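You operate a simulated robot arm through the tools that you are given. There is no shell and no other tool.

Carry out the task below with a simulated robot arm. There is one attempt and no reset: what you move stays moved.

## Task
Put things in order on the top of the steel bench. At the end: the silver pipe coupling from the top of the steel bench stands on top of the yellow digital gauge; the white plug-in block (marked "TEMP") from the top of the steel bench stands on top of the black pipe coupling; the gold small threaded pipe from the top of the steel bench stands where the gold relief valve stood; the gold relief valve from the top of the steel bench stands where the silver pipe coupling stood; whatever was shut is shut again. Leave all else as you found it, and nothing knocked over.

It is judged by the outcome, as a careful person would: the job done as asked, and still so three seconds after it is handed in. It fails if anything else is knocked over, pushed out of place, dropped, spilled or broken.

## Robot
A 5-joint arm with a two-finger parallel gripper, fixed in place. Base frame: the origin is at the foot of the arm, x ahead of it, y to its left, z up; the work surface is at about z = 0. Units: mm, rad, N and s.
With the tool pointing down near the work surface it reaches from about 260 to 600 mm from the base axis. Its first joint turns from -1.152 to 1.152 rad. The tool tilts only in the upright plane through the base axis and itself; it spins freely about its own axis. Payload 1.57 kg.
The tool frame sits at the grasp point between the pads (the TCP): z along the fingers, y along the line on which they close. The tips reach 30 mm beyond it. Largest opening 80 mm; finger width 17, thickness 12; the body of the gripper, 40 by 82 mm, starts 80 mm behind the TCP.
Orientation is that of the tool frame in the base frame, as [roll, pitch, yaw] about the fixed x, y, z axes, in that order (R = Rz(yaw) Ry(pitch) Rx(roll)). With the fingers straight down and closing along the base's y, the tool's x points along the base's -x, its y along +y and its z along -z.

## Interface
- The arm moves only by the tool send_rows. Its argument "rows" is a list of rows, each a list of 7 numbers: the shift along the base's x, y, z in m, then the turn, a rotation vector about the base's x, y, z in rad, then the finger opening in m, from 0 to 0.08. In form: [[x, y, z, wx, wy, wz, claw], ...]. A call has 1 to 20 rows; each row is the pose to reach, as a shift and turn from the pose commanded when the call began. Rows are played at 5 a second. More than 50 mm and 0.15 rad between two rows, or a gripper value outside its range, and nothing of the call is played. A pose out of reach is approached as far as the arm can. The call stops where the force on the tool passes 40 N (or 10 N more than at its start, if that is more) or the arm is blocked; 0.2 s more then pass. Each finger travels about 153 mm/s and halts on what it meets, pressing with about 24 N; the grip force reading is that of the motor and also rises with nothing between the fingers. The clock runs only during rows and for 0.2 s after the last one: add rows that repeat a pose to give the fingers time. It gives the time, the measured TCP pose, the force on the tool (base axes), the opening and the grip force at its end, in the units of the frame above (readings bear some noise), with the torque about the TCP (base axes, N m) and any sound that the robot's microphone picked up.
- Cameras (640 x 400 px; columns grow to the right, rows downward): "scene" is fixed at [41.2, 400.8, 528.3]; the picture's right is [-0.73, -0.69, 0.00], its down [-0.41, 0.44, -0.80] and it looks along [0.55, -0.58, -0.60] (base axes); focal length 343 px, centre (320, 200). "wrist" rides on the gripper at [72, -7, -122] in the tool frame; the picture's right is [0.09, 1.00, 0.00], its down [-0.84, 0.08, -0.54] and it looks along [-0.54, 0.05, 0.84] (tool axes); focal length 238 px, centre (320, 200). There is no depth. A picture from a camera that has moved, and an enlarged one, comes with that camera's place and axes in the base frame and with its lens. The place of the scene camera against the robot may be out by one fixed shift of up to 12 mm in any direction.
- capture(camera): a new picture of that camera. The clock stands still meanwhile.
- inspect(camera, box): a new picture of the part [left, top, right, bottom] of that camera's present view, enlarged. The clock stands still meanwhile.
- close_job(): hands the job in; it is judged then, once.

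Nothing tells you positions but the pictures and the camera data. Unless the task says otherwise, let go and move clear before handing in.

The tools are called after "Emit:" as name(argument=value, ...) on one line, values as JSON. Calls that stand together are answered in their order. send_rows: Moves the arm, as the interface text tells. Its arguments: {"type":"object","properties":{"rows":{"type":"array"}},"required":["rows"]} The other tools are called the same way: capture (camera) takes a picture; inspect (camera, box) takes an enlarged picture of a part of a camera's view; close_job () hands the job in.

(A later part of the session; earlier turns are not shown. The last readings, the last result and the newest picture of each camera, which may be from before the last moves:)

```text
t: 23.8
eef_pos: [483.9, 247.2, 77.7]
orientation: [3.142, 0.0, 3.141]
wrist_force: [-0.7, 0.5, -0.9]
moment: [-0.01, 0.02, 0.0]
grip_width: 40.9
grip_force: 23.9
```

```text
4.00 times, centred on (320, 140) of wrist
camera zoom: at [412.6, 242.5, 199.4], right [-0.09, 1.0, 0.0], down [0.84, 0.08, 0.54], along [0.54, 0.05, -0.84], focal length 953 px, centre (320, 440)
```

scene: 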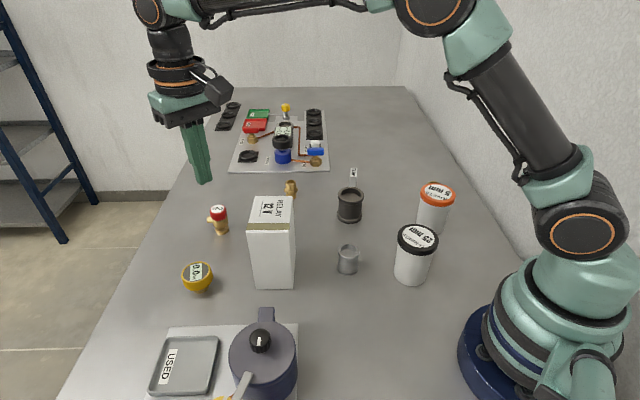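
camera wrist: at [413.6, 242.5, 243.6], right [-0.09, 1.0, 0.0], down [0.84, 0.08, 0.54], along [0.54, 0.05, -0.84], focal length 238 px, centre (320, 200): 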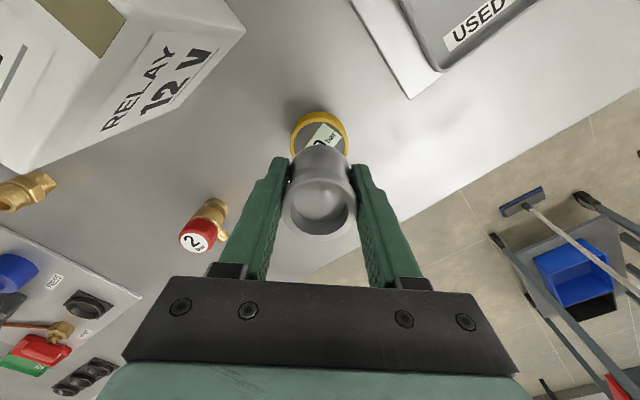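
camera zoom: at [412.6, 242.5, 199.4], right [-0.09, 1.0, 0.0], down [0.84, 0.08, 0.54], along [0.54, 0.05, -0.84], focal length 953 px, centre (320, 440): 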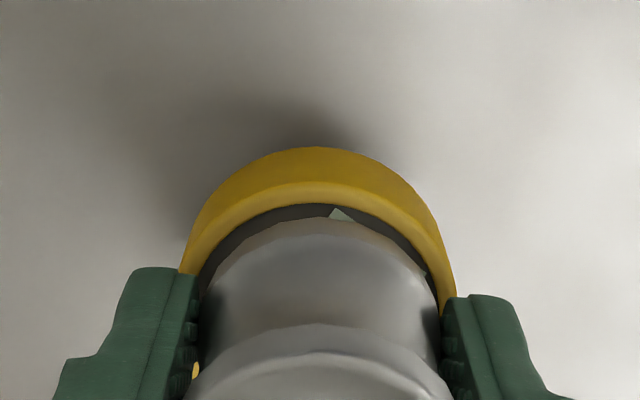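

Emit:
send_rows(rows=[[0, 0, -0.001, 0, 0, 0, 0.0], [0, 0, -0.001, 0, 0, 0, 0.0]])

Emit:
send_rows(rows=[[0, 0, -0.001, 0, 0, 0, 0.0], [0, 0, -0.001, 0, 0, 0, 0.0]])

Emit:
inspect(camera="scene", box=[180, 220, 260, 300])

Emit:
inspect(camera="wrist", box=[280, 90, 360, 190])

```text
t: 24.4
eef_pos: [485.2, 248.1, 75.8]
orientation: [3.141, 0.001, 3.141]
wrist_force: [0.3, 0.3, -1.1]
moment: [0.04, 0.03, -0.05]
grip_width: 40.7
grip_force: 23.9
```

```text
t: 25.0
eef_pos: [485.5, 247.8, 74.4]
orientation: [-3.141, -0.002, 3.141]
wrist_force: [-0.3, 0.0, -1.6]
moment: [0.0, -0.01, 0.01]
grip_width: 40.4
grip_force: 23.9
```

```text
5.00 times, centred on (220, 260) of scene
camera zoom: at [41.3, 400.8, 528.3], right [-0.73, -0.69, 0.0], down [-0.41, 0.44, -0.8], along [0.55, -0.58, -0.6], focal length 1715 px, centre (820, -100)
```

zoom: 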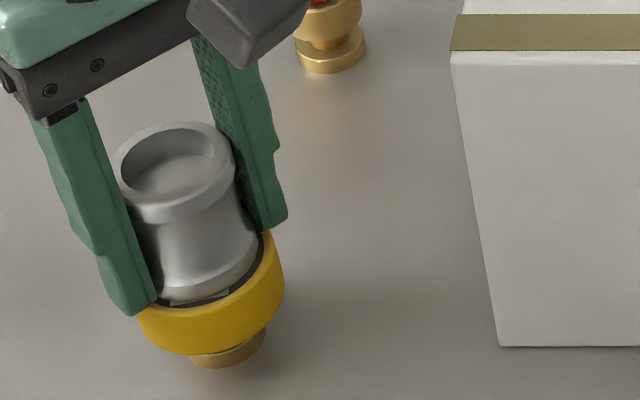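

```text
4.00 times, centred on (320, 140) of wrist
camera zoom: at [412.7, 242.3, 197.6], right [-0.09, 1.0, 0.0], down [0.84, 0.08, 0.54], along [0.54, 0.05, -0.84], focal length 953 px, centre (320, 440)
```

zoom: 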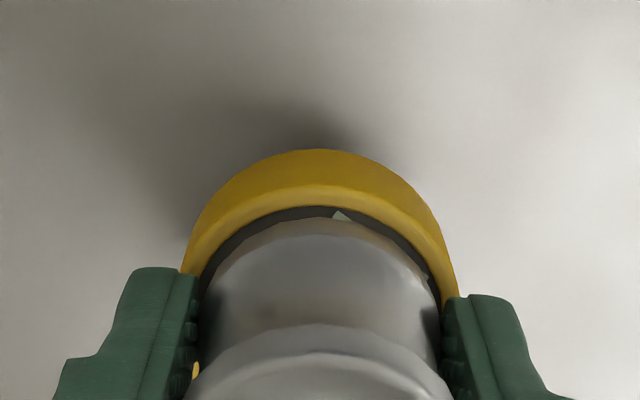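

Emit:
send_rows(rows=[[0, 0, -0.001, 0, 0, 0, 0.0], [0, 0, -0.002, 0, 0, 0, 0.0], [0, 0, -0.002, 0, 0, 0, 0.0]])

Emit:
inspect(camera="scene", box=[180, 220, 260, 300])

Emit:
inspect(camera="wrist", box=[280, 90, 360, 190])

```text
t: 25.8
eef_pos: [485.3, 248.2, 75.0]
orientation: [-3.141, 0.0, -3.142]
wrist_force: [-2.8, -1.3, 7.8]
moment: [-0.1, 0.07, 0.0]
grip_width: 40.7
grip_force: 24.0
```

```text
5.00 times, centred on (220, 260) of scene
camera zoom: at [41.2, 400.7, 528.3], right [-0.73, -0.69, 0.0], down [-0.41, 0.44, -0.8], along [0.55, -0.58, -0.6], focal length 1715 px, centre (820, -100)
```

zoom: 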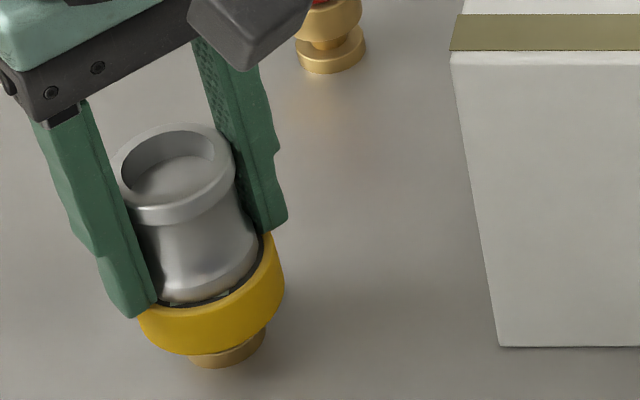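

```text
4.00 times, centred on (320, 140) of wrist
camera zoom: at [412.8, 242.3, 196.6], right [-0.09, 1.0, 0.0], down [0.84, 0.08, 0.54], along [0.54, 0.05, -0.84], focal length 953 px, centre (320, 440)
```

zoom: 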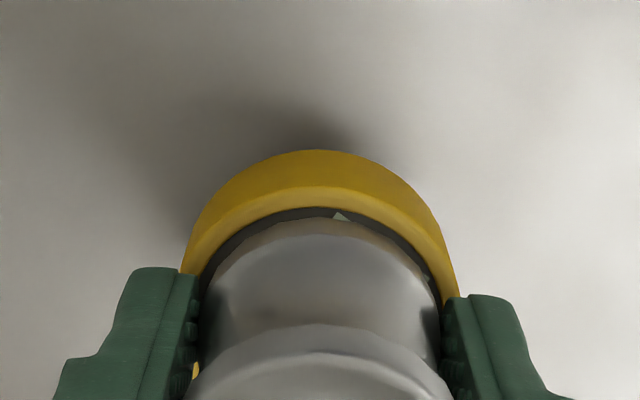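

Contact felt (about 8 N upward). I'll ease up 1 mm, open the fingers a little, and rise straight up.

Emit:
send_rows(rows=[[0, 0, 0.0012, 0, 0, 0, 0.0], [0, 0, 0.0012, 0, 0, 0, 0.0]])

Emit:
send_rows(rows=[[0, 0, 0, 0, 0, 0, 0.044], [0, 0, 0, 0, 0, 0, 0.05], [0, 0, 0, 0, 0, 0, 0.055], [0, 0, 0.0, 0, 0, 0, 0.055]])

Emit:
inspect(camera="scene", box=[180, 220, 260, 300])

Emit:
inspect(camera="wrist", box=[260, 90, 380, 250])

```text
t: 26.4
eef_pos: [485.4, 247.9, 74.5]
orientation: [-3.141, -0.001, -3.14]
wrist_force: [0.2, 0.0, -1.4]
moment: [0.02, 0.0, 0.02]
grip_width: 40.7
grip_force: 24.4
```

```text
t: 27.4
eef_pos: [485.5, 247.5, 76.3]
orientation: [-3.14, 0.001, 3.141]
wrist_force: [0.3, 0.9, -0.7]
moment: [-0.03, 0.02, -0.01]
grip_width: 55.1
grip_force: 0.1
```

```text
5.00 times, centred on (220, 260) of scene
camera zoom: at [41.2, 400.8, 528.3], right [-0.73, -0.69, 0.0], down [-0.41, 0.44, -0.8], along [0.55, -0.58, -0.6], focal length 1715 px, centre (820, -100)
```

zoom: 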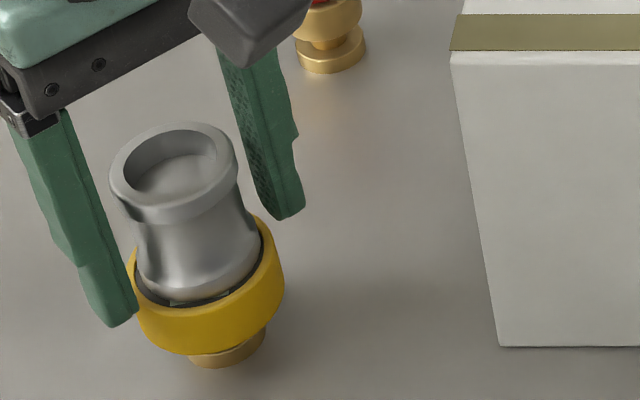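

```text
2.50 times, centred on (320, 170) of wrist
camera zoom: at [412.9, 241.8, 197.4], right [-0.09, 1.0, 0.0], down [0.84, 0.08, 0.54], along [0.54, 0.05, -0.84], focal length 596 px, centre (320, 275)
```

zoom: 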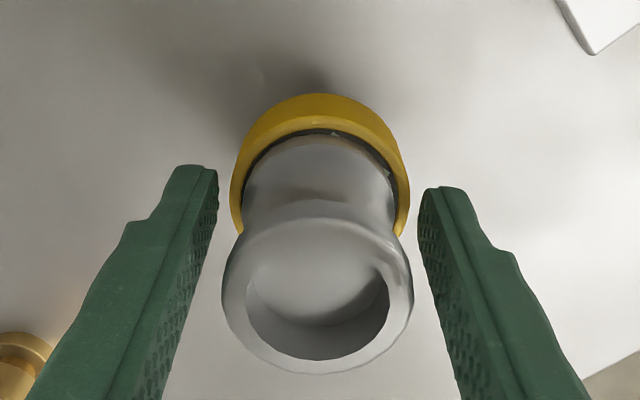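

The coupling is seated on the gauge. I'll rise straight up and check it.

Emit:
send_rows(rows=[[0, 0, 0.004, 0, 0, 0, 0.06], [0, 0, 0.02, 0, 0, 0, 0.065], [0, 0, 0.05, 0, 0, 0, 0.065], [0, 0, 0.09, 0, 0, 0, 0.065], [0, 0, 0.13, 0, 0, 0, 0.065], [0, 0, 0.165, 0, 0, 0, 0.065], [0, 0, 0.165, 0, 0, 0, 0.065]])

Emit:
inspect(camera="scene", box=[160, 180, 300, 310])

Emit:
capture(camera="wrist")

```text
t: 29.0
eef_pos: [484.7, 247.2, 242.3]
orientation: [3.14, 0.0, -3.141]
wrist_force: [0.4, 0.7, -0.5]
moment: [0.0, 0.0, -0.02]
grip_width: 64.9
grip_force: 0.0
```

```text
3.08 times, centred on (230, 245) of scene
camera zoom: at [41.2, 400.8, 528.3], right [-0.73, -0.69, 0.0], down [-0.41, 0.44, -0.8], along [0.55, -0.58, -0.6], focal length 1055 px, centre (597, 62)
```

zoom: 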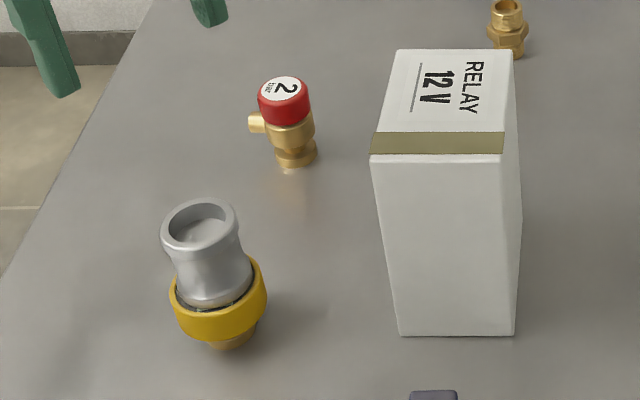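

```text
taken
camera wrist: at [412.6, 242.5, 364.2], right [-0.09, 1.0, 0.0], down [0.84, 0.08, 0.54], along [0.54, 0.05, -0.84], focal length 238 px, centre (320, 200)
```

wrist: 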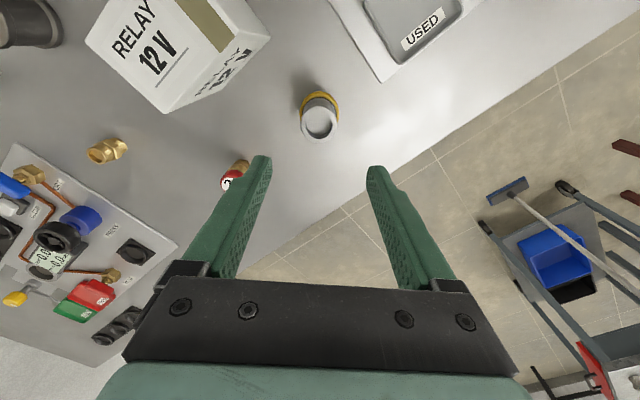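

The silver coupling stands upright on the gauge. Next is the relief valve near (587,130); I'll move over to get a clear view of it.

Emit:
send_rows(rows=[[0.02, -0.035, 0, 0, 0, 0, 0.08], [0.04, -0.07, -0.01, 0, 0, 0, 0.08], [0.06, -0.1, -0.03, 0, 0, 0, 0.08], [0.075, -0.118, -0.055, 0, 0, 0, 0.08], [0.075, -0.118, -0.06, 0, 0, 0, 0.08], [0.075, -0.118, -0.06, 0, 0, 0, 0.08]])

Emit:
capture(camera="wrist")

Emit:
inspect(camera="wrist", box=[240, 90, 400, 210])

Emit:
capture(camera="scene")

```text
t: 30.4
eef_pos: [559.5, 127.7, 180.2]
orientation: [-3.141, -0.001, 3.14]
wrist_force: [-0.1, 0.6, 0.0]
moment: [-0.01, 0.0, 0.02]
grip_width: 79.9
grip_force: 0.1
```

```text
taken
camera wrist: at [487.6, 123.0, 302.9], right [-0.09, 1.0, 0.0], down [0.84, 0.08, 0.54], along [0.54, 0.05, -0.84], focal length 238 px, centre (320, 200)
```

wrist: 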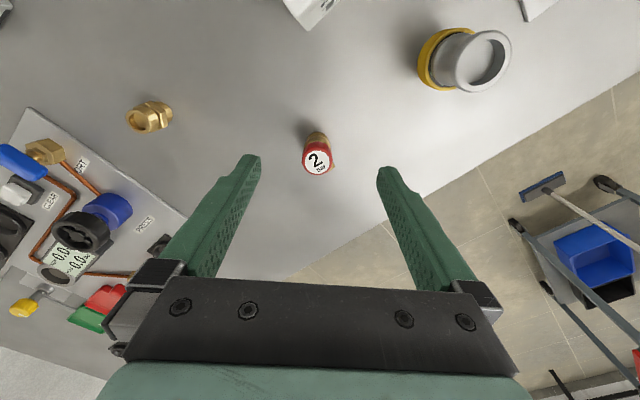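

```text
3.33 times, centred on (320, 150) of wrist
camera zoom: at [487.6, 123.0, 302.9], right [-0.09, 1.0, 0.0], down [0.84, 0.08, 0.54], along [0.54, 0.05, -0.84], focal length 794 px, centre (320, 367)
```

zoom: 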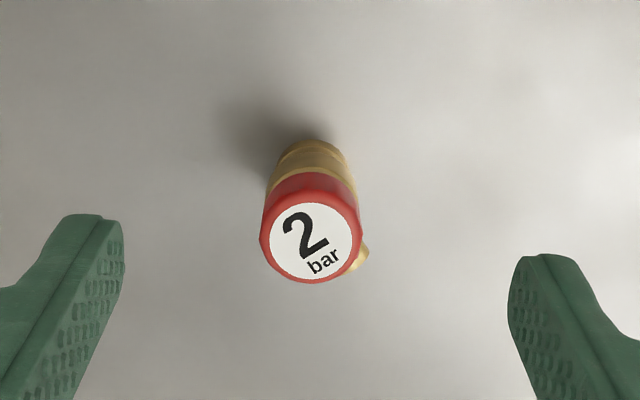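

```text
taken
```

scene: 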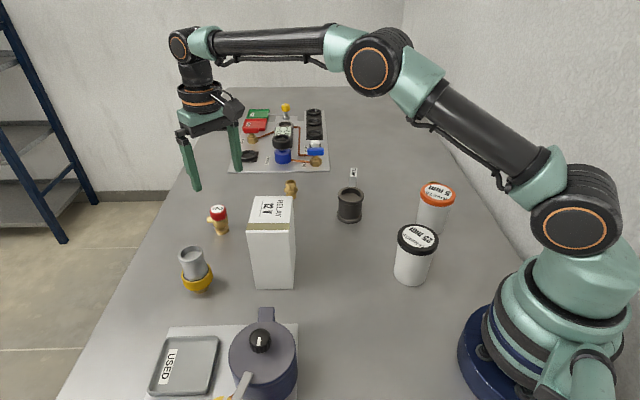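

The valve is at about (588.5,130), 72 mm tall with a 31 mm red cap and its outlet pointing at 45° (+x,+y). I'll spin the gripper 45° so the fingers close across the outlet and test the reach above it.

Emit:
send_rows(rows=[[0, 0, 0, 0, 0, 0.131, 0.08], [0, 0, 0, 0, 0, 0.262, 0.08], [0, 0, 0, 0, 0, 0.393, 0.08], [0.01, 0, 0, 0, 0, 0.524, 0.08], [0.02, 0, 0, 0, 0, 0.655, 0.08], [0.0285, 0, 0, 0, 0, 0.785, 0.08], [0.0285, 0, 0, 0, 0, 0.785, 0.08], [0.0285, 0, 0, 0, 0, 0.785, 0.08]])

Emit:
capture(camera="wrist")

Emit:
inspect(camera="wrist", box=[240, 90, 400, 210])

```text
t: 32.2
eef_pos: [580.2, 128.5, 178.5]
orientation: [3.141, 0.001, -2.356]
wrist_force: [0.9, -0.1, -0.5]
moment: [-0.03, 0.02, -0.03]
grip_width: 80.1
grip_force: 0.1
out of reach, approached as far as the arm can: row 6, 7, 8
```

```text
taken
camera wrist: at [533.4, 74.3, 300.2], right [-0.77, 0.64, 0.0], down [0.54, 0.65, 0.54], along [0.35, 0.42, -0.84], focal length 238 px, centre (320, 200)
```

wrist: 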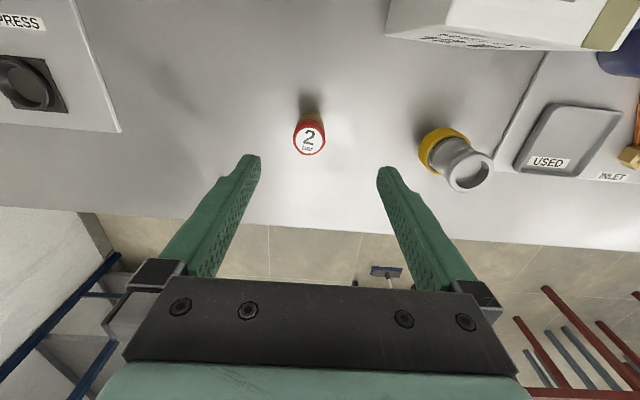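

```text
3.33 times, centred on (320, 150) of wrist
camera zoom: at [533.4, 74.3, 300.2], right [-0.77, 0.64, 0.0], down [0.54, 0.65, 0.54], along [0.35, 0.42, -0.84], focal length 794 px, centre (320, 367)
```

zoom: 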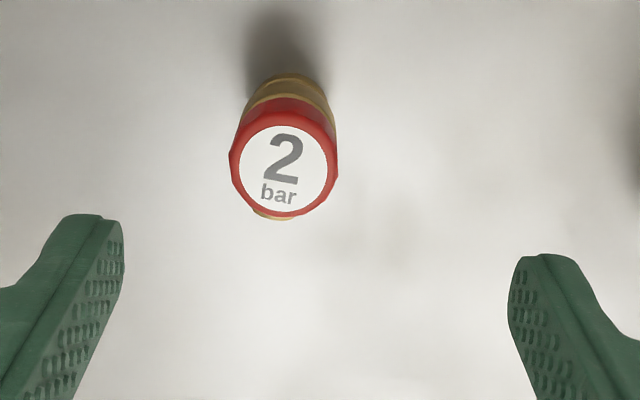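

At this height the reach ends around x=580, but it grows lower down. I'll descend with the valve between the fingers and see how far out I can get.

Emit:
send_rows(rows=[[0, 0, -0.02, 0, 0, 0, 0.08], [0, 0, -0.04, 0, 0, 0, 0.08], [0, 0, -0.06, 0, 0, 0, 0.08], [0, 0, -0.08, 0, 0, 0, 0.08], [0, 0, -0.08, 0, 0, 0, 0.08]])

Emit:
inspect(camera="wrist", box=[240, 90, 400, 250])

Emit:
inspect(camera="scene", box=[140, 110, 300, 250])

```text
t: 33.4
eef_pos: [578.3, 128.3, 98.6]
orientation: [3.141, 0.0, -2.356]
wrist_force: [-0.1, 0.4, -0.2]
moment: [-0.03, 0.02, -0.03]
grip_width: 79.8
grip_force: 0.0
```

```text
2.50 times, centred on (320, 170) of wrist
camera zoom: at [533.5, 73.4, 220.6], right [-0.77, 0.64, 0.0], down [0.54, 0.65, 0.54], along [0.35, 0.42, -0.84], focal length 596 px, centre (320, 275)
```

zoom: 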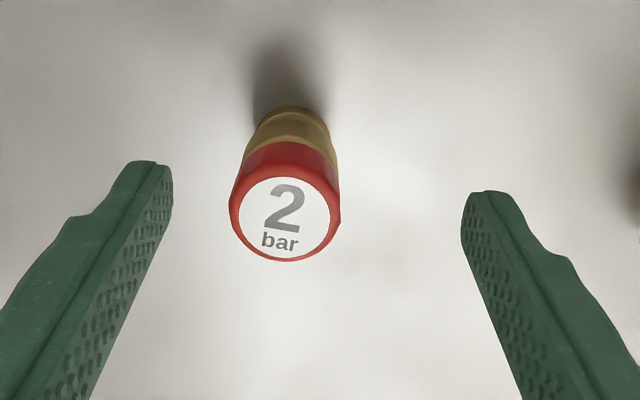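

```text
2.86 times, centred on (220, 180) of scene
camera zoom: at [41.2, 400.8, 528.3], right [-0.73, -0.69, 0.0], down [-0.41, 0.44, -0.8], along [0.55, -0.58, -0.6], focal length 980 px, centre (606, 257)
```

zoom: 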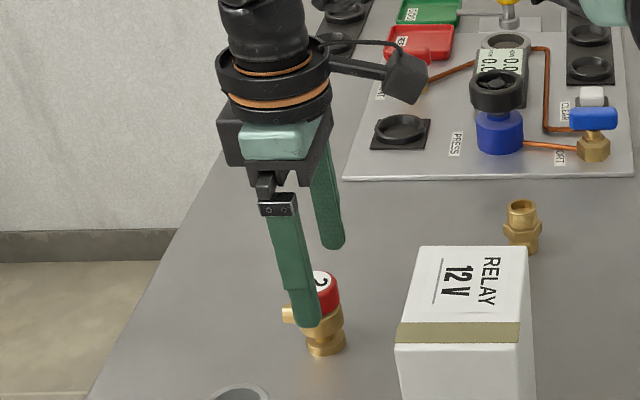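

The valve is about 10 mm further out and 3 mm right of the TCP. I'll lower to z≈59 and extend toward it.

Emit:
send_rows(rows=[[0.003, -0.001, -0.02, 0, 0, 0, 0.08], [0.0065, -0.0022, -0.035, 0, 0, 0, 0.08], [0.0103, -0.0033, -0.04, 0, 0, 0, 0.08], [0.0103, -0.0033, -0.04, 0, 0, 0, 0.08]])

Emit:
inspect(camera="wrist", box=[240, 90, 400, 250])

Emit:
inspect(camera="scene", box=[140, 110, 300, 250])

```text
t: 34.4
eef_pos: [588.1, 124.8, 58.5]
orientation: [-3.141, 0.0, -2.357]
wrist_force: [0.5, -0.6, -0.4]
moment: [-0.01, 0.0, 0.02]
grip_width: 79.8
grip_force: 0.1
```

```text
2.50 times, centred on (320, 170) of wrist
camera zoom: at [542.5, 70.4, 180.3], right [-0.77, 0.64, 0.0], down [0.54, 0.65, 0.54], along [0.35, 0.42, -0.84], focal length 596 px, centre (320, 275)
```

zoom: 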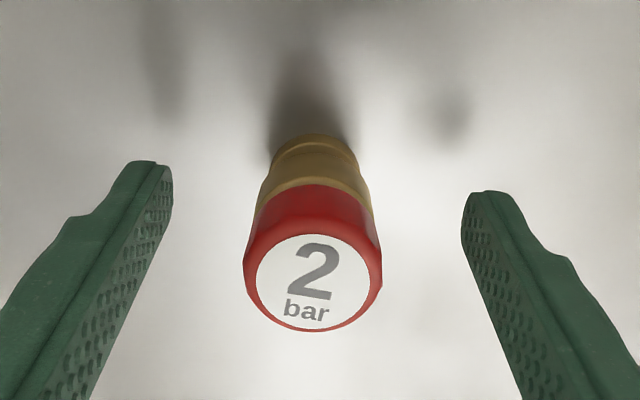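

```text
2.86 times, centred on (220, 180) of scene
camera zoom: at [41.2, 400.8, 528.3], right [-0.73, -0.69, 0.0], down [-0.41, 0.44, -0.8], along [0.55, -0.58, -0.6], focal length 980 px, centre (606, 257)
```

zoom: 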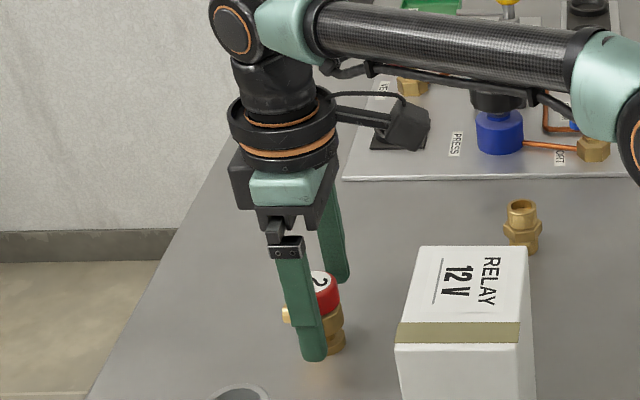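

Well centred now, just 1–2 mm off. I'll make the small correction, go down to z≈40 and grip the cap.

Emit:
send_rows(rows=[[0.0009, -0.0009, -0.008, 0, 0, 0, 0.08], [0.0009, -0.0009, -0.0185, 0, 0, 0, 0.08], [0.0009, -0.0009, -0.0185, 0, 0, 0, 0.08]])

Emit:
inspect(camera="wrist", box=[240, 90, 400, 250])

```text
t: 35.2
eef_pos: [587.7, 123.6, 39.4]
orientation: [3.141, 0.0, -2.355]
wrist_force: [-0.2, 0.1, 0.3]
moment: [0.01, 0.03, -0.01]
grip_width: 79.5
grip_force: 0.1
out of reach, approached as far as the arm can: row 2, 3
```

```text
2.50 times, centred on (320, 170) of wrist
camera zoom: at [541.1, 69.2, 162.0], right [-0.77, 0.64, 0.0], down [0.54, 0.65, 0.54], along [0.35, 0.42, -0.84], focal length 596 px, centre (320, 275)
```

zoom: 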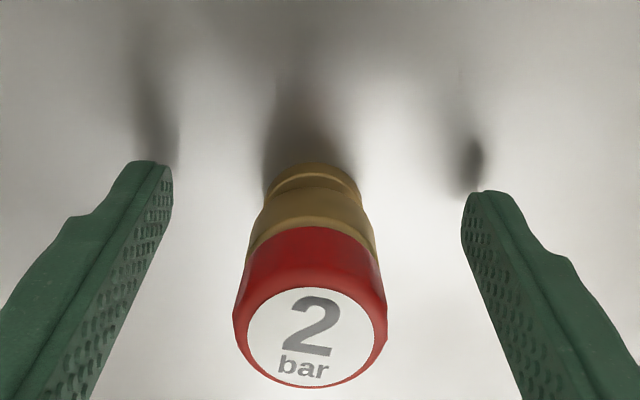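

Only about 2 mm off-centre at the edge of reach. I'll nudge sideways along the arc and close gently.

Emit:
send_rows(rows=[[0.0004, -0.0018, 0.003, 0, 0, 0, 0.08], [0.0004, -0.0018, 0.003, 0, 0, 0, 0.06], [0.0004, -0.0018, 0.003, 0, 0, 0, 0.045]])

Emit:
inspect(camera="wrist", box=[240, 90, 400, 250])

```text
t: 36.0
eef_pos: [588.2, 122.0, 43.3]
orientation: [-3.141, -0.001, -2.357]
wrist_force: [0.1, -0.1, -0.4]
moment: [0.02, 0.0, 0.02]
grip_width: 45.0
grip_force: 0.0
```

```text
2.50 times, centred on (320, 170) of wrist
camera zoom: at [542.0, 67.2, 165.0], right [-0.77, 0.64, 0.0], down [0.54, 0.65, 0.54], along [0.35, 0.42, -0.84], focal length 596 px, centre (320, 275)
```

zoom: 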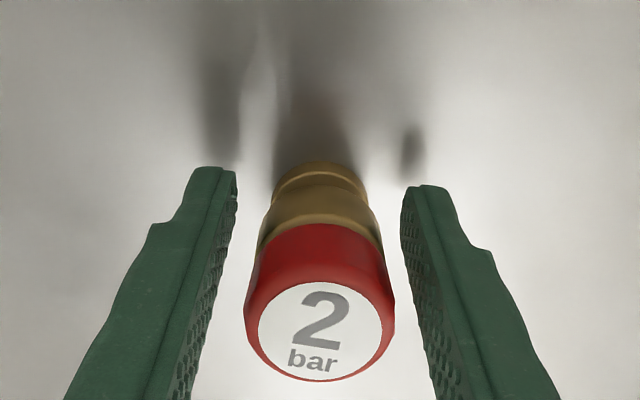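

Centred. I'll close and do a slow test lift.

Emit:
send_rows(rows=[[0, 0, 0, 0, 0, 0, 0.035], [0, 0, 0, 0, 0, 0, 0.02], [0, 0, 0, 0, 0, 0, 0.0], [0, 0, 0, 0, 0, 0, 0.0], [0, 0, 0.003, 0, 0, 0, 0.0], [0, 0, 0.008, 0, 0, 0, 0.0], [0, 0, 0.012, 0, 0, 0, 0.0]])

Emit:
inspect(camera="wrist", box=[240, 90, 400, 250])

Emit:
inspect(camera="scene", box=[140, 140, 300, 260])

```text
t: 37.6
eef_pos: [587.4, 121.2, 54.2]
orientation: [-3.141, -0.001, -2.356]
wrist_force: [-0.7, 0.2, -2.5]
moment: [-0.02, 0.03, 0.03]
grip_width: 33.0
grip_force: 24.0
```

```text
2.50 times, centred on (320, 170) of wrist
camera zoom: at [541.9, 67.2, 176.8], right [-0.77, 0.64, 0.0], down [0.54, 0.65, 0.54], along [0.35, 0.42, -0.84], focal length 596 px, centre (320, 275)
```

zoom: 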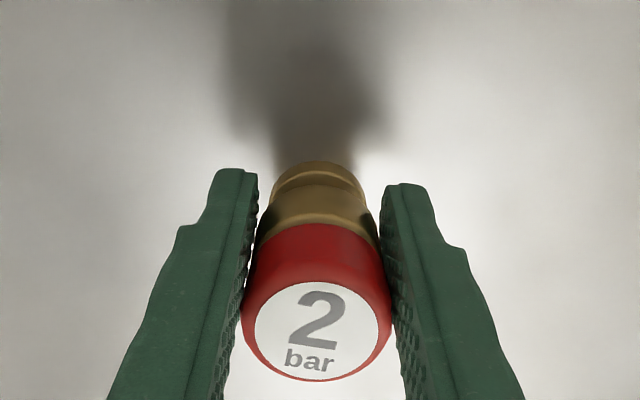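

```text
3.33 times, centred on (220, 200) of scene
camera zoom: at [41.3, 400.8, 528.3], right [-0.73, -0.69, 0.0], down [-0.41, 0.44, -0.8], along [0.55, -0.58, -0.6], focal length 1143 px, centre (653, 200)
```

zoom: 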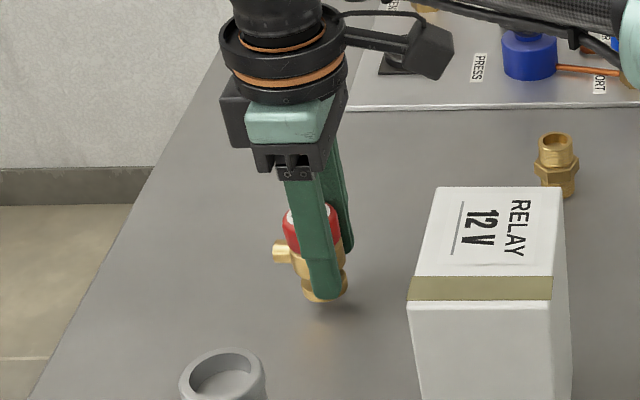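

The valve is held firmly with no slip. I'll carry it around the front of the box at mid height to the silver coupling's old spot and hover.

Emit:
send_rows(rows=[[-0.004, -0.006, 0.02, 0, 0, 0, 0], [-0.01, -0.02, 0.055, 0, 0, 0, 0], [-0.02, -0.045, 0.085, 0, 0, 0, 0], [-0.038, -0.075, 0.095, 0, 0, 0, 0], [-0.062, -0.105, 0.095, 0, 0, 0, 0], [-0.095, -0.125, 0.095, 0, 0, 0, 0], [-0.135, -0.13, 0.095, 0, 0, 0, 0], [-0.175, -0.128, 0.095, 0, 0, 0, 0], [-0.213, -0.12, 0.095, 0, 0, 0, 0], [-0.245, -0.108, 0.085, 0, 0, 0, 0], [-0.2715, -0.1009, 0.06, 0, 0, 0, 0], [-0.2715, -0.1009, 0.06, 0, 0, 0, 0]])

Emit:
capture(camera="wrist")

Emit:
inspect(camera="scene", box=[260, 170, 460, 310])

```text
t: 40.2
eef_pos: [590.3, 16.6, 192.2]
orientation: [3.14, -0.002, -2.354]
wrist_force: [0.3, -0.6, -1.7]
moment: [0.01, 0.0, 0.0]
grip_width: 33.1
grip_force: 24.0
out of reach, approached as far as the arm can: row 1, 2, 3, 4, 5, 6, 7, 8, 9, 10, 11, 12
```

```text
taken
camera wrist: at [543.4, -38.4, 314.0], right [-0.77, 0.64, 0.0], down [0.54, 0.65, 0.54], along [0.35, 0.42, -0.84], focal length 238 px, centre (320, 200)
```

wrist: 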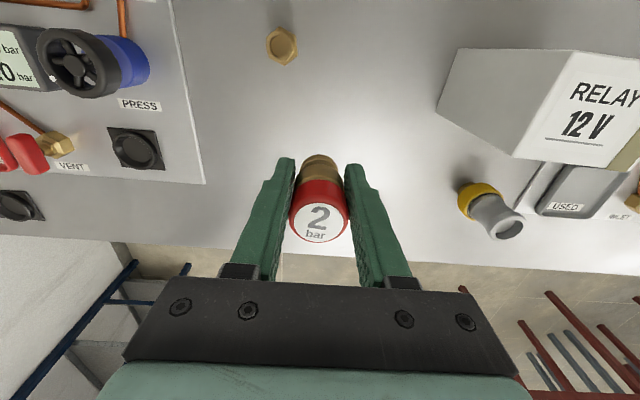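

```text
2.86 times, centred on (360, 240) of scene
camera zoom: at [41.3, 400.8, 528.3], right [-0.73, -0.69, 0.0], down [-0.41, 0.44, -0.8], along [0.55, -0.58, -0.6], focal length 980 px, centre (206, 86)
```

zoom: 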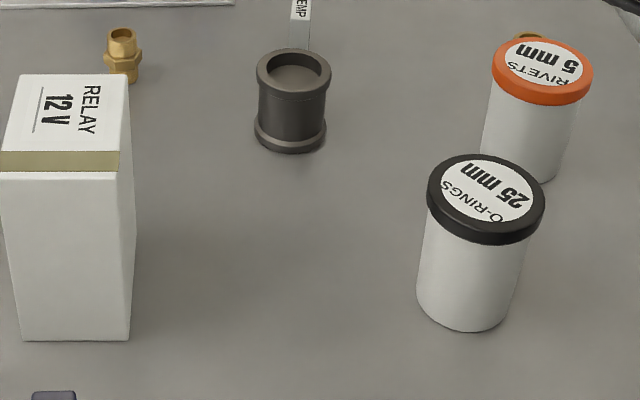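

The arm rode along its reach limit and stopped at (590,17,192), with the valve still held. I'll step inward gently to get off the limit.

Emit:
send_rows(rows=[[-0.015, 0, -0.005, 0, 0, 0, 0], [-0.03, 0, -0.01, 0, 0, 0, 0]])

```text
t: 40.8
eef_pos: [590.1, 18.2, 184.9]
orientation: [3.139, -0.002, -2.358]
wrist_force: [-0.8, -0.4, -1.4]
moment: [-0.01, -0.01, 0.01]
grip_width: 33.3
grip_force: 24.6
out of reach, approached as far as the arm can: row 1, 2
```

The arm is straight at its limit, so I'll come inward with tiny steps first so the elbow can bend gradually.

Emit:
send_rows(rows=[[-0.0003, 0, -0.003, 0, 0, 0, 0], [-0.001, 0, -0.006, 0, 0, 0, 0], [-0.002, 0, -0.009, 0, 0, 0, 0], [-0.0035, 0, -0.012, 0, 0, 0, 0], [-0.0055, 0, -0.015, 0, 0, 0, 0]])

```text
t: 42.0
eef_pos: [594.9, 18.0, 163.6]
orientation: [3.14, -0.003, -2.355]
wrist_force: [-0.7, 0.1, -1.8]
moment: [-0.01, 0.0, -0.05]
grip_width: 33.3
grip_force: 24.2
out of reach, approached as far as the arm can: row 3, 4, 5
```

Emit:
capture(camera="scene")

Emit:
capture(camera="wrist")

```text
taken
```

scene: 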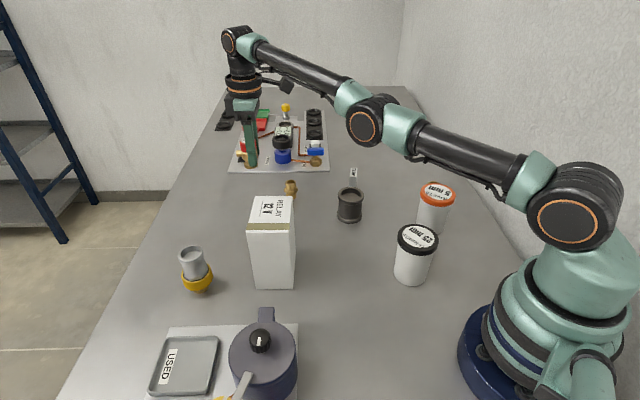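

```text
taken
camera wrist: at [548.2, -36.5, 286.1], right [-0.77, 0.64, 0.0], down [0.54, 0.65, 0.54], along [0.35, 0.42, -0.84], focal length 238 px, centre (320, 200)
```

wrist: 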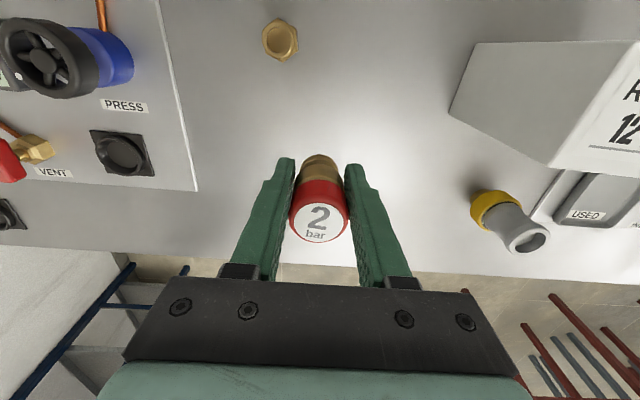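

The elbow is fully straight. Moving down should bend it the right way, and the space below is clear, so I'll descend and then draw inward.

Emit:
send_rows(rows=[[0, 0, -0.015, 0, 0, 0, 0], [0, 0, -0.03, 0, 0, 0, 0], [0, 0, -0.045, 0, 0, 0, 0], [0, 0, -0.06, 0, 0, 0, 0], [-0.002, 0, -0.07, 0, 0, 0, 0], [-0.005, 0, -0.07, 0, 0, 0, 0], [-0.01, 0, -0.07, 0, 0, 0, 0]])

```text
t: 43.6
eef_pos: [584.8, 19.3, 92.5]
orientation: [-3.139, 0.002, -2.356]
wrist_force: [0.0, 0.0, -0.3]
moment: [-0.01, 0.01, 0.02]
grip_width: 33.0
grip_force: 24.4
out of reach, approached as far as the arm can: row 2, 3, 4, 5, 6
```

It's free of the limit now. I'll check the valve is still well held, then continue inward.

Emit:
inspect(camera="wrist", box=[240, 90, 400, 250])

Emit:
capture(camera="scene")

```text
2.50 times, centred on (320, 170) of wrist
camera zoom: at [538.0, -35.9, 214.3], right [-0.77, 0.64, 0.0], down [0.54, 0.65, 0.54], along [0.35, 0.42, -0.84], focal length 596 px, centre (320, 275)
```

zoom: 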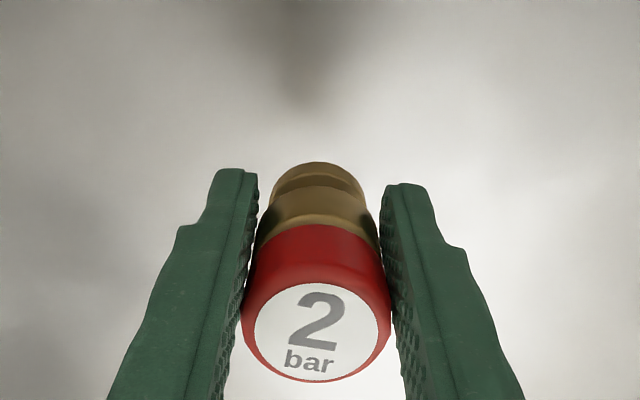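

```text
taken
```

scene: 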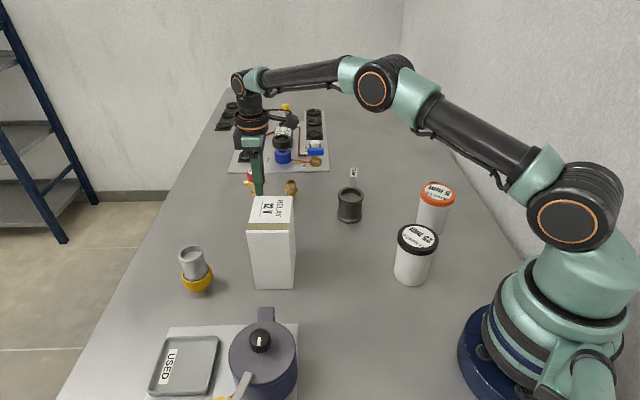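

The valve hasn't shifted in the grip. Continuing inward through the gap between box and black coupling.

Emit:
send_rows(rows=[[-0.015, -0.005, 0.005, 0, 0, 0, 0], [-0.04, -0.012, 0.018, 0, 0, 0, 0], [-0.073, -0.019, 0.03, 0, 0, 0, 0], [-0.108, -0.024, 0.035, 0, 0, 0, 0], [-0.145, -0.025, 0.035, 0, 0, 0, 0], [-0.182, -0.024, 0.035, 0, 0, 0, 0], [-0.217, -0.016, 0.035, 0, 0, 0, 0], [-0.247, -0.006, 0.03, 0, 0, 0, 0], [-0.268, 0.002, 0.015, 0, 0, 0, 0], [-0.268, 0.002, 0.01, 0, 0, 0, 0]])

Emit:
capture(camera="wrist")

Emit:
inspect(camera="scene", box=[260, 170, 460, 310])

```text
t: 45.8
eef_pos: [313.4, 20.1, 103.4]
orientation: [-3.141, 0.001, -2.36]
wrist_force: [0.1, 0.5, -1.4]
moment: [-0.02, 0.02, 0.04]
grip_width: 33.3
grip_force: 24.4
```

```text
taken
camera wrist: at [268.3, -34.1, 224.8], right [-0.77, 0.64, 0.0], down [0.54, 0.65, 0.54], along [0.35, 0.42, -0.84], focal length 238 px, centre (320, 200)
```

wrist: 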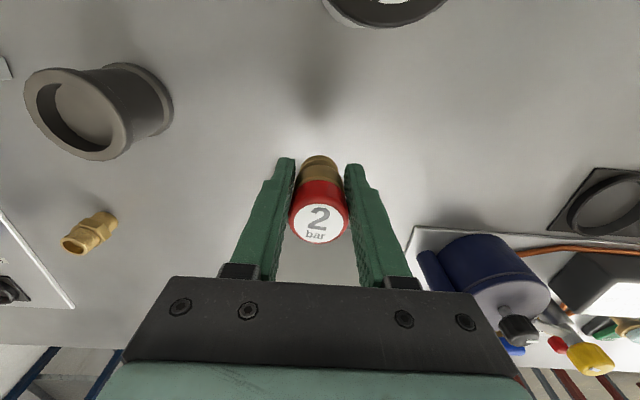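

```text
2.86 times, centred on (360, 240) of scene
camera zoom: at [41.2, 400.8, 528.3], right [-0.73, -0.69, 0.0], down [-0.41, 0.44, -0.8], along [0.55, -0.58, -0.6], focal length 980 px, centre (206, 86)
```

zoom: 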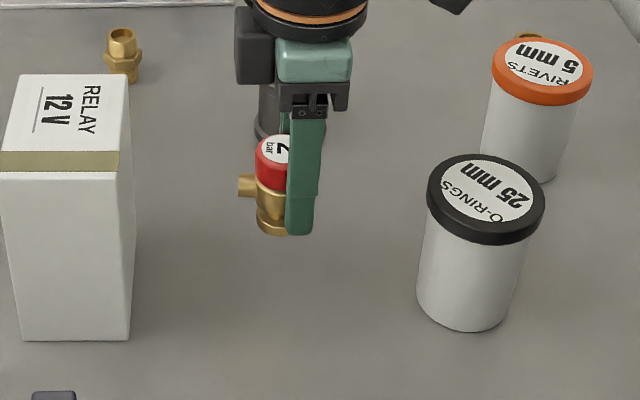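

The valve hovers about 2 mm short of the target (316.5,22). I'll correct and lower it to the bench.

Emit:
send_rows(rows=[[0.0023, 0.0005, -0.015, 0, 0, 0, 0], [0.0023, 0.0005, -0.035, 0, 0, 0, 0], [0.0023, 0.0005, -0.05, 0, 0, 0, 0], [0.0023, 0.0005, -0.056, 0, 0, 0, 0], [0.0023, 0.0005, -0.058, 0, 0, 0, 0], [0.0023, 0.0005, -0.058, 0, 0, 0, 0]])

Emit:
inspect(camera="scene", box=[280, 200, 420, 300])

Emit:
inspect(camera="wrist", box=[240, 90, 400, 250])

```text
t: 47.2
eef_pos: [318.6, 21.0, 44.9]
orientation: [-3.142, 0.0, -2.356]
wrist_force: [-0.1, -0.2, -1.7]
moment: [-0.01, 0.01, 0.0]
grip_width: 33.2
grip_force: 24.1
```

```text
4.00 times, centred on (350, 250) of scene
camera zoom: at [41.3, 400.8, 528.3], right [-0.73, -0.69, 0.0], down [-0.41, 0.44, -0.8], along [0.55, -0.58, -0.6], focal length 1372 px, centre (200, 0)
```

zoom: 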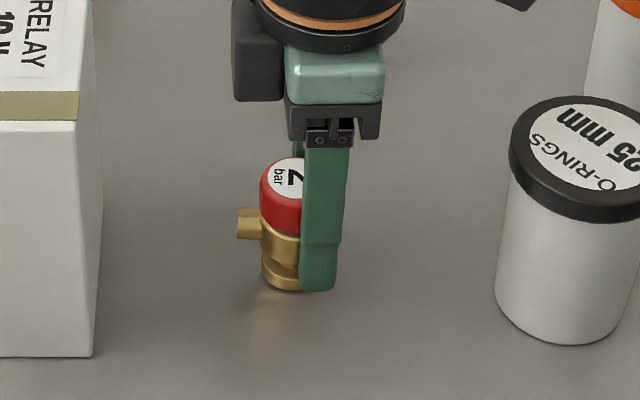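

```text
2.50 times, centred on (320, 170) of wrist
camera zoom: at [272.3, -34.2, 166.7], right [-0.77, 0.64, 0.0], down [0.54, 0.65, 0.54], along [0.35, 0.42, -0.84], focal length 596 px, centre (320, 275)
```

zoom: 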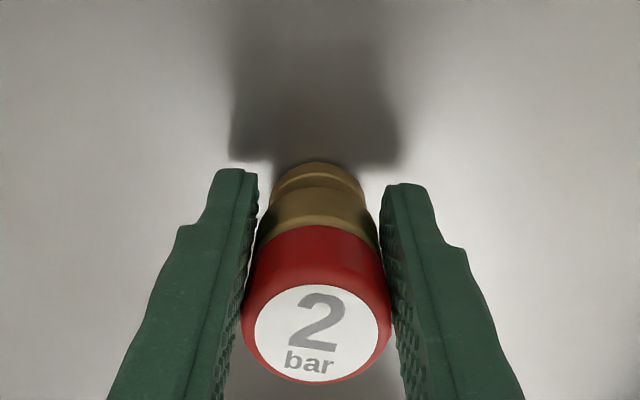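

The scene view shows the valve sits about 10 mm to image-left of the silver's old spot, because it is held off-centre along the finger width (about (+7,+7) mm). I'll shift by (−8,−6.5) mm, touch down and release.

Emit:
send_rows(rows=[[-0.004, -0.003, 0.001, 0, 0, 0, 0], [-0.008, -0.0065, 0.001, 0, 0, 0, 0], [-0.008, -0.0065, -0.001, 0, 0, 0, 0], [-0.008, -0.0065, -0.0018, 0, 0, 0, 0], [-0.008, -0.0065, -0.0018, 0, 0, 0, 0]])

Emit:
inspect(camera="scene", box=[280, 200, 420, 300])

```text
t: 48.4
eef_pos: [309.4, 14.1, 43.2]
orientation: [3.141, 0.001, -2.356]
wrist_force: [-2.0, -0.5, 4.1]
moment: [0.03, 0.02, 0.01]
grip_width: 33.2
grip_force: 24.2
```

```text
4.00 times, centred on (350, 250) of scene
camera zoom: at [41.2, 400.8, 528.3], right [-0.73, -0.69, 0.0], down [-0.41, 0.44, -0.8], along [0.55, -0.58, -0.6], focal length 1372 px, centre (200, 0)
```

zoom: 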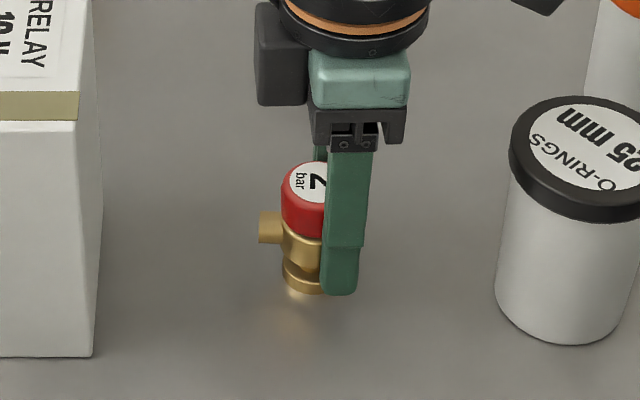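

Touchdown felt, and the base is now at the silver coupling's old spot. Releasing gently.

Emit:
send_rows(rows=[[0, 0, 0.0005, 0, 0, 0, 0], [0, 0, 0.0005, 0, 0, 0, 0.036], [0, 0, 0.0005, 0, 0, 0, 0.042], [0, 0, 0.0005, 0, 0, 0, 0.055], [0, 0, 0.0005, 0, 0, 0, 0.06]])

Emit:
inspect(camera="scene", box=[280, 200, 420, 300])

Emit:
inspect(camera="wrist", box=[240, 90, 400, 250])

```text
t: 49.6
eef_pos: [309.8, 13.8, 43.9]
orientation: [3.141, 0.001, -2.356]
wrist_force: [-0.8, 0.4, -0.2]
moment: [0.01, 0.01, 0.02]
grip_width: 59.9
grip_force: 0.0
```

```text
4.00 times, centred on (350, 250) of scene
camera zoom: at [41.2, 400.8, 528.3], right [-0.73, -0.69, 0.0], down [-0.41, 0.44, -0.8], along [0.55, -0.58, -0.6], focal length 1372 px, centre (200, 0)
```

zoom: 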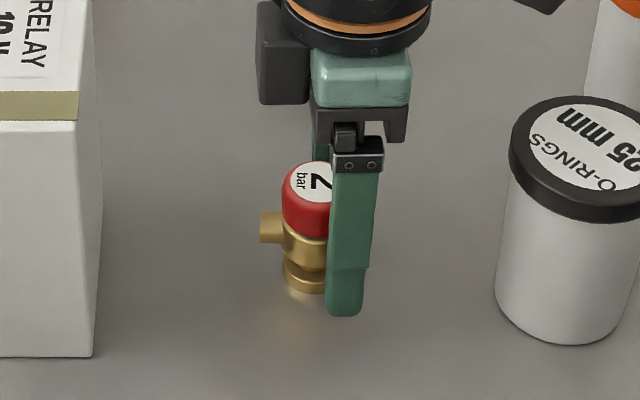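

```text
2.50 times, centred on (320, 170) of wrist
camera zoom: at [263.8, -41.2, 165.5], right [-0.77, 0.64, 0.0], down [0.54, 0.65, 0.54], along [0.35, 0.42, -0.84], focal length 596 px, centre (320, 275)
```

zoom: 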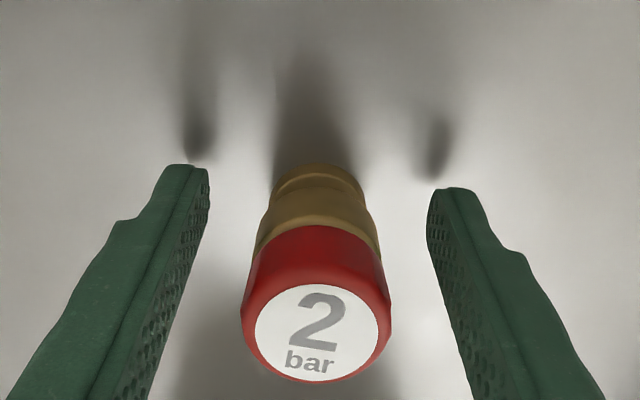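

The valve stands freely. I'll rise, spin the gripper back, and move to look at the small gold pipe.

Emit:
send_rows(rows=[[0, 0, 0.01, 0, 0, 0, 0.065], [0, 0, 0.04, 0, 0, 0, 0.07], [0, 0, 0.08, 0, 0, 0, 0.07], [0, 0, 0.12, 0, 0, 0, 0.07], [0, 0, 0.15, 0, 0, 0, 0.08]])

Emit:
inspect(camera="scene", box=[260, 170, 460, 310])

Emit:
send_rows(rows=[[0.025, -0.005, 0, 0, 0, -0.128, 0.08], [0.055, -0.015, 0, 0, 0, -0.255, 0.08], [0.09, -0.025, 0, 0, 0, -0.383, 0.08], [0.125, -0.04, 0, 0, 0, -0.51, 0.08], [0.16, -0.055, 0, 0, 0, -0.638, 0.08], [0.19, -0.07, 0, 0, 0, -0.765, 0.08], [0.21, -0.078, 0, 0, 0, -0.893, 0.08], [0.21, -0.078, 0, 0, 0, -0.893, 0.08]])

Emit:
capture(camera="wrist")

Emit:
inspect(camera="wrist", box=[240, 120, 400, 240])

```text
t: 50.8
eef_pos: [308.6, 15.4, 192.8]
orientation: [-3.139, -0.001, -2.357]
wrist_force: [-0.3, -0.2, -0.3]
moment: [-0.02, -0.03, 0.05]
grip_width: 80.2
grip_force: 0.0
```

```text
2.86 times, centred on (360, 240) of scene
camera zoom: at [41.2, 400.8, 528.3], right [-0.73, -0.69, 0.0], down [-0.41, 0.44, -0.8], along [0.55, -0.58, -0.6], focal length 980 px, centre (206, 86)
```

zoom: 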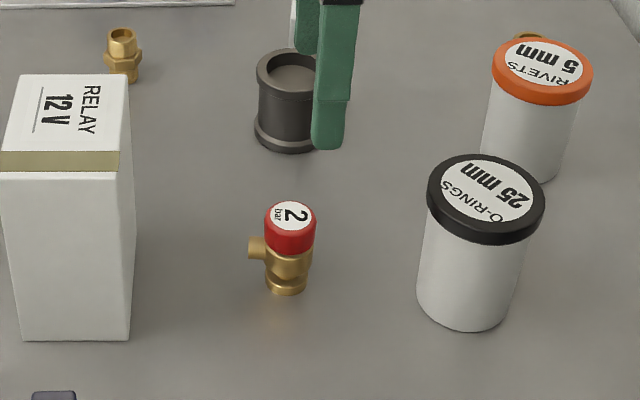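

```text
t: 52.6
eef_pos: [520.4, -63.3, 193.1]
orientation: [3.141, 0.0, 3.031]
wrist_force: [-0.6, -0.7, 0.6]
moment: [0.01, -0.02, 0.0]
grip_width: 80.0
grip_force: 0.2
```

```text
taken
camera wrist: at [448.3, -60.3, 315.2], right [0.02, 1.0, 0.0], down [0.84, -0.02, 0.54], along [0.54, -0.01, -0.84], focal length 238 px, centre (320, 200)
```

wrist: 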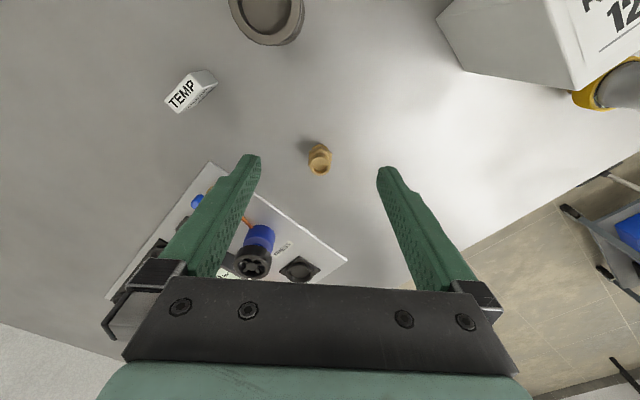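

```text
3.33 times, centred on (320, 180) of wrist
camera zoom: at [448.3, -60.3, 315.2], right [0.02, 1.0, 0.0], down [0.84, -0.02, 0.54], along [0.54, -0.01, -0.84], focal length 794 px, centre (320, 267)
```

zoom: 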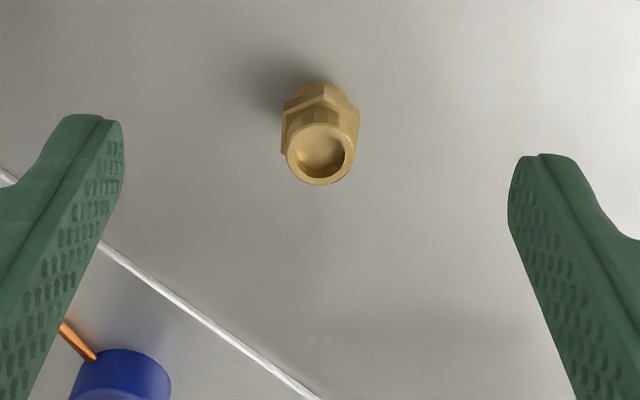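

The pipe is about 41 mm tall at (573,−62). The target spot (where the valve was, ≈(594,130)) is at radius 608, beyond straight-down reach, so I'll tilt the tool about 10° outward now and use the same tilt for pick and place.

Emit:
send_rows(rows=[[0.01, 0, -0.015, -0.0062, -0.0565, 0, 0.08], [0.02, 0, -0.04, -0.0122, -0.113, 0, 0.08], [0.032, 0, -0.065, -0.0183, -0.169, 0, 0.08], [0.042, 0, -0.085, -0.0183, -0.169, 0, 0.08], [0.042, 0, -0.085, -0.0183, -0.169, 0, 0.08]])

Emit:
capture(camera="wrist")

Emit:
inspect(camera="wrist", box=[240, 90, 400, 210])

Emit:
inspect(camera="scene", box=[200, 100, 360, 220])

```text
t: 53.8
eef_pos: [563.1, -64.1, 108.2]
orientation: [-3.141, 0.171, 3.032]
wrist_force: [0.0, -0.2, 0.1]
moment: [0.04, 0.03, 0.02]
grip_width: 79.9
grip_force: 0.2
```

```text
taken
camera wrist: at [470.7, -59.5, 215.5], right [0.02, 1.0, -0.02], down [0.74, 0.0, 0.68], along [0.68, -0.02, -0.74], focal length 238 px, centre (320, 200)
```

wrist: 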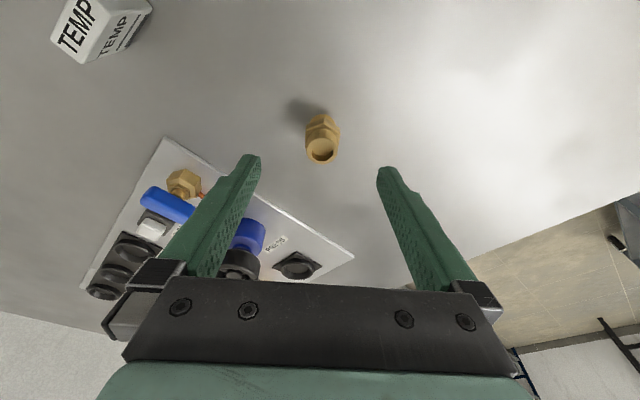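

```text
3.33 times, centred on (320, 150) of wrist
camera zoom: at [470.7, -59.5, 215.5], right [0.02, 1.0, -0.02], down [0.74, 0.0, 0.68], along [0.68, -0.02, -0.74], focal length 794 px, centre (320, 367)
```

zoom: 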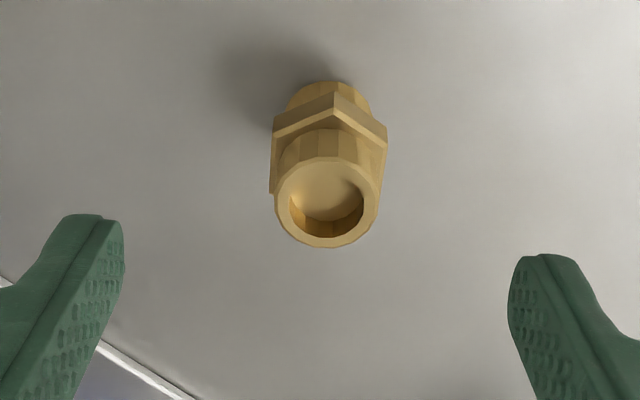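

```text
3.33 times, centred on (280, 160) of scene
camera zoom: at [41.3, 400.8, 528.3], right [-0.73, -0.69, 0.0], down [-0.41, 0.44, -0.8], along [0.55, -0.58, -0.6], focal length 1143 px, centre (453, 333)
```

zoom: 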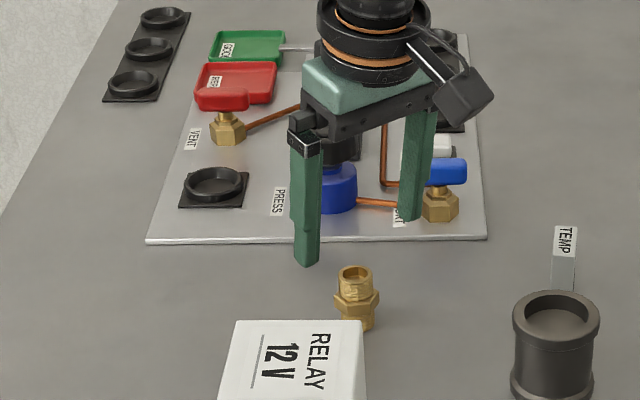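

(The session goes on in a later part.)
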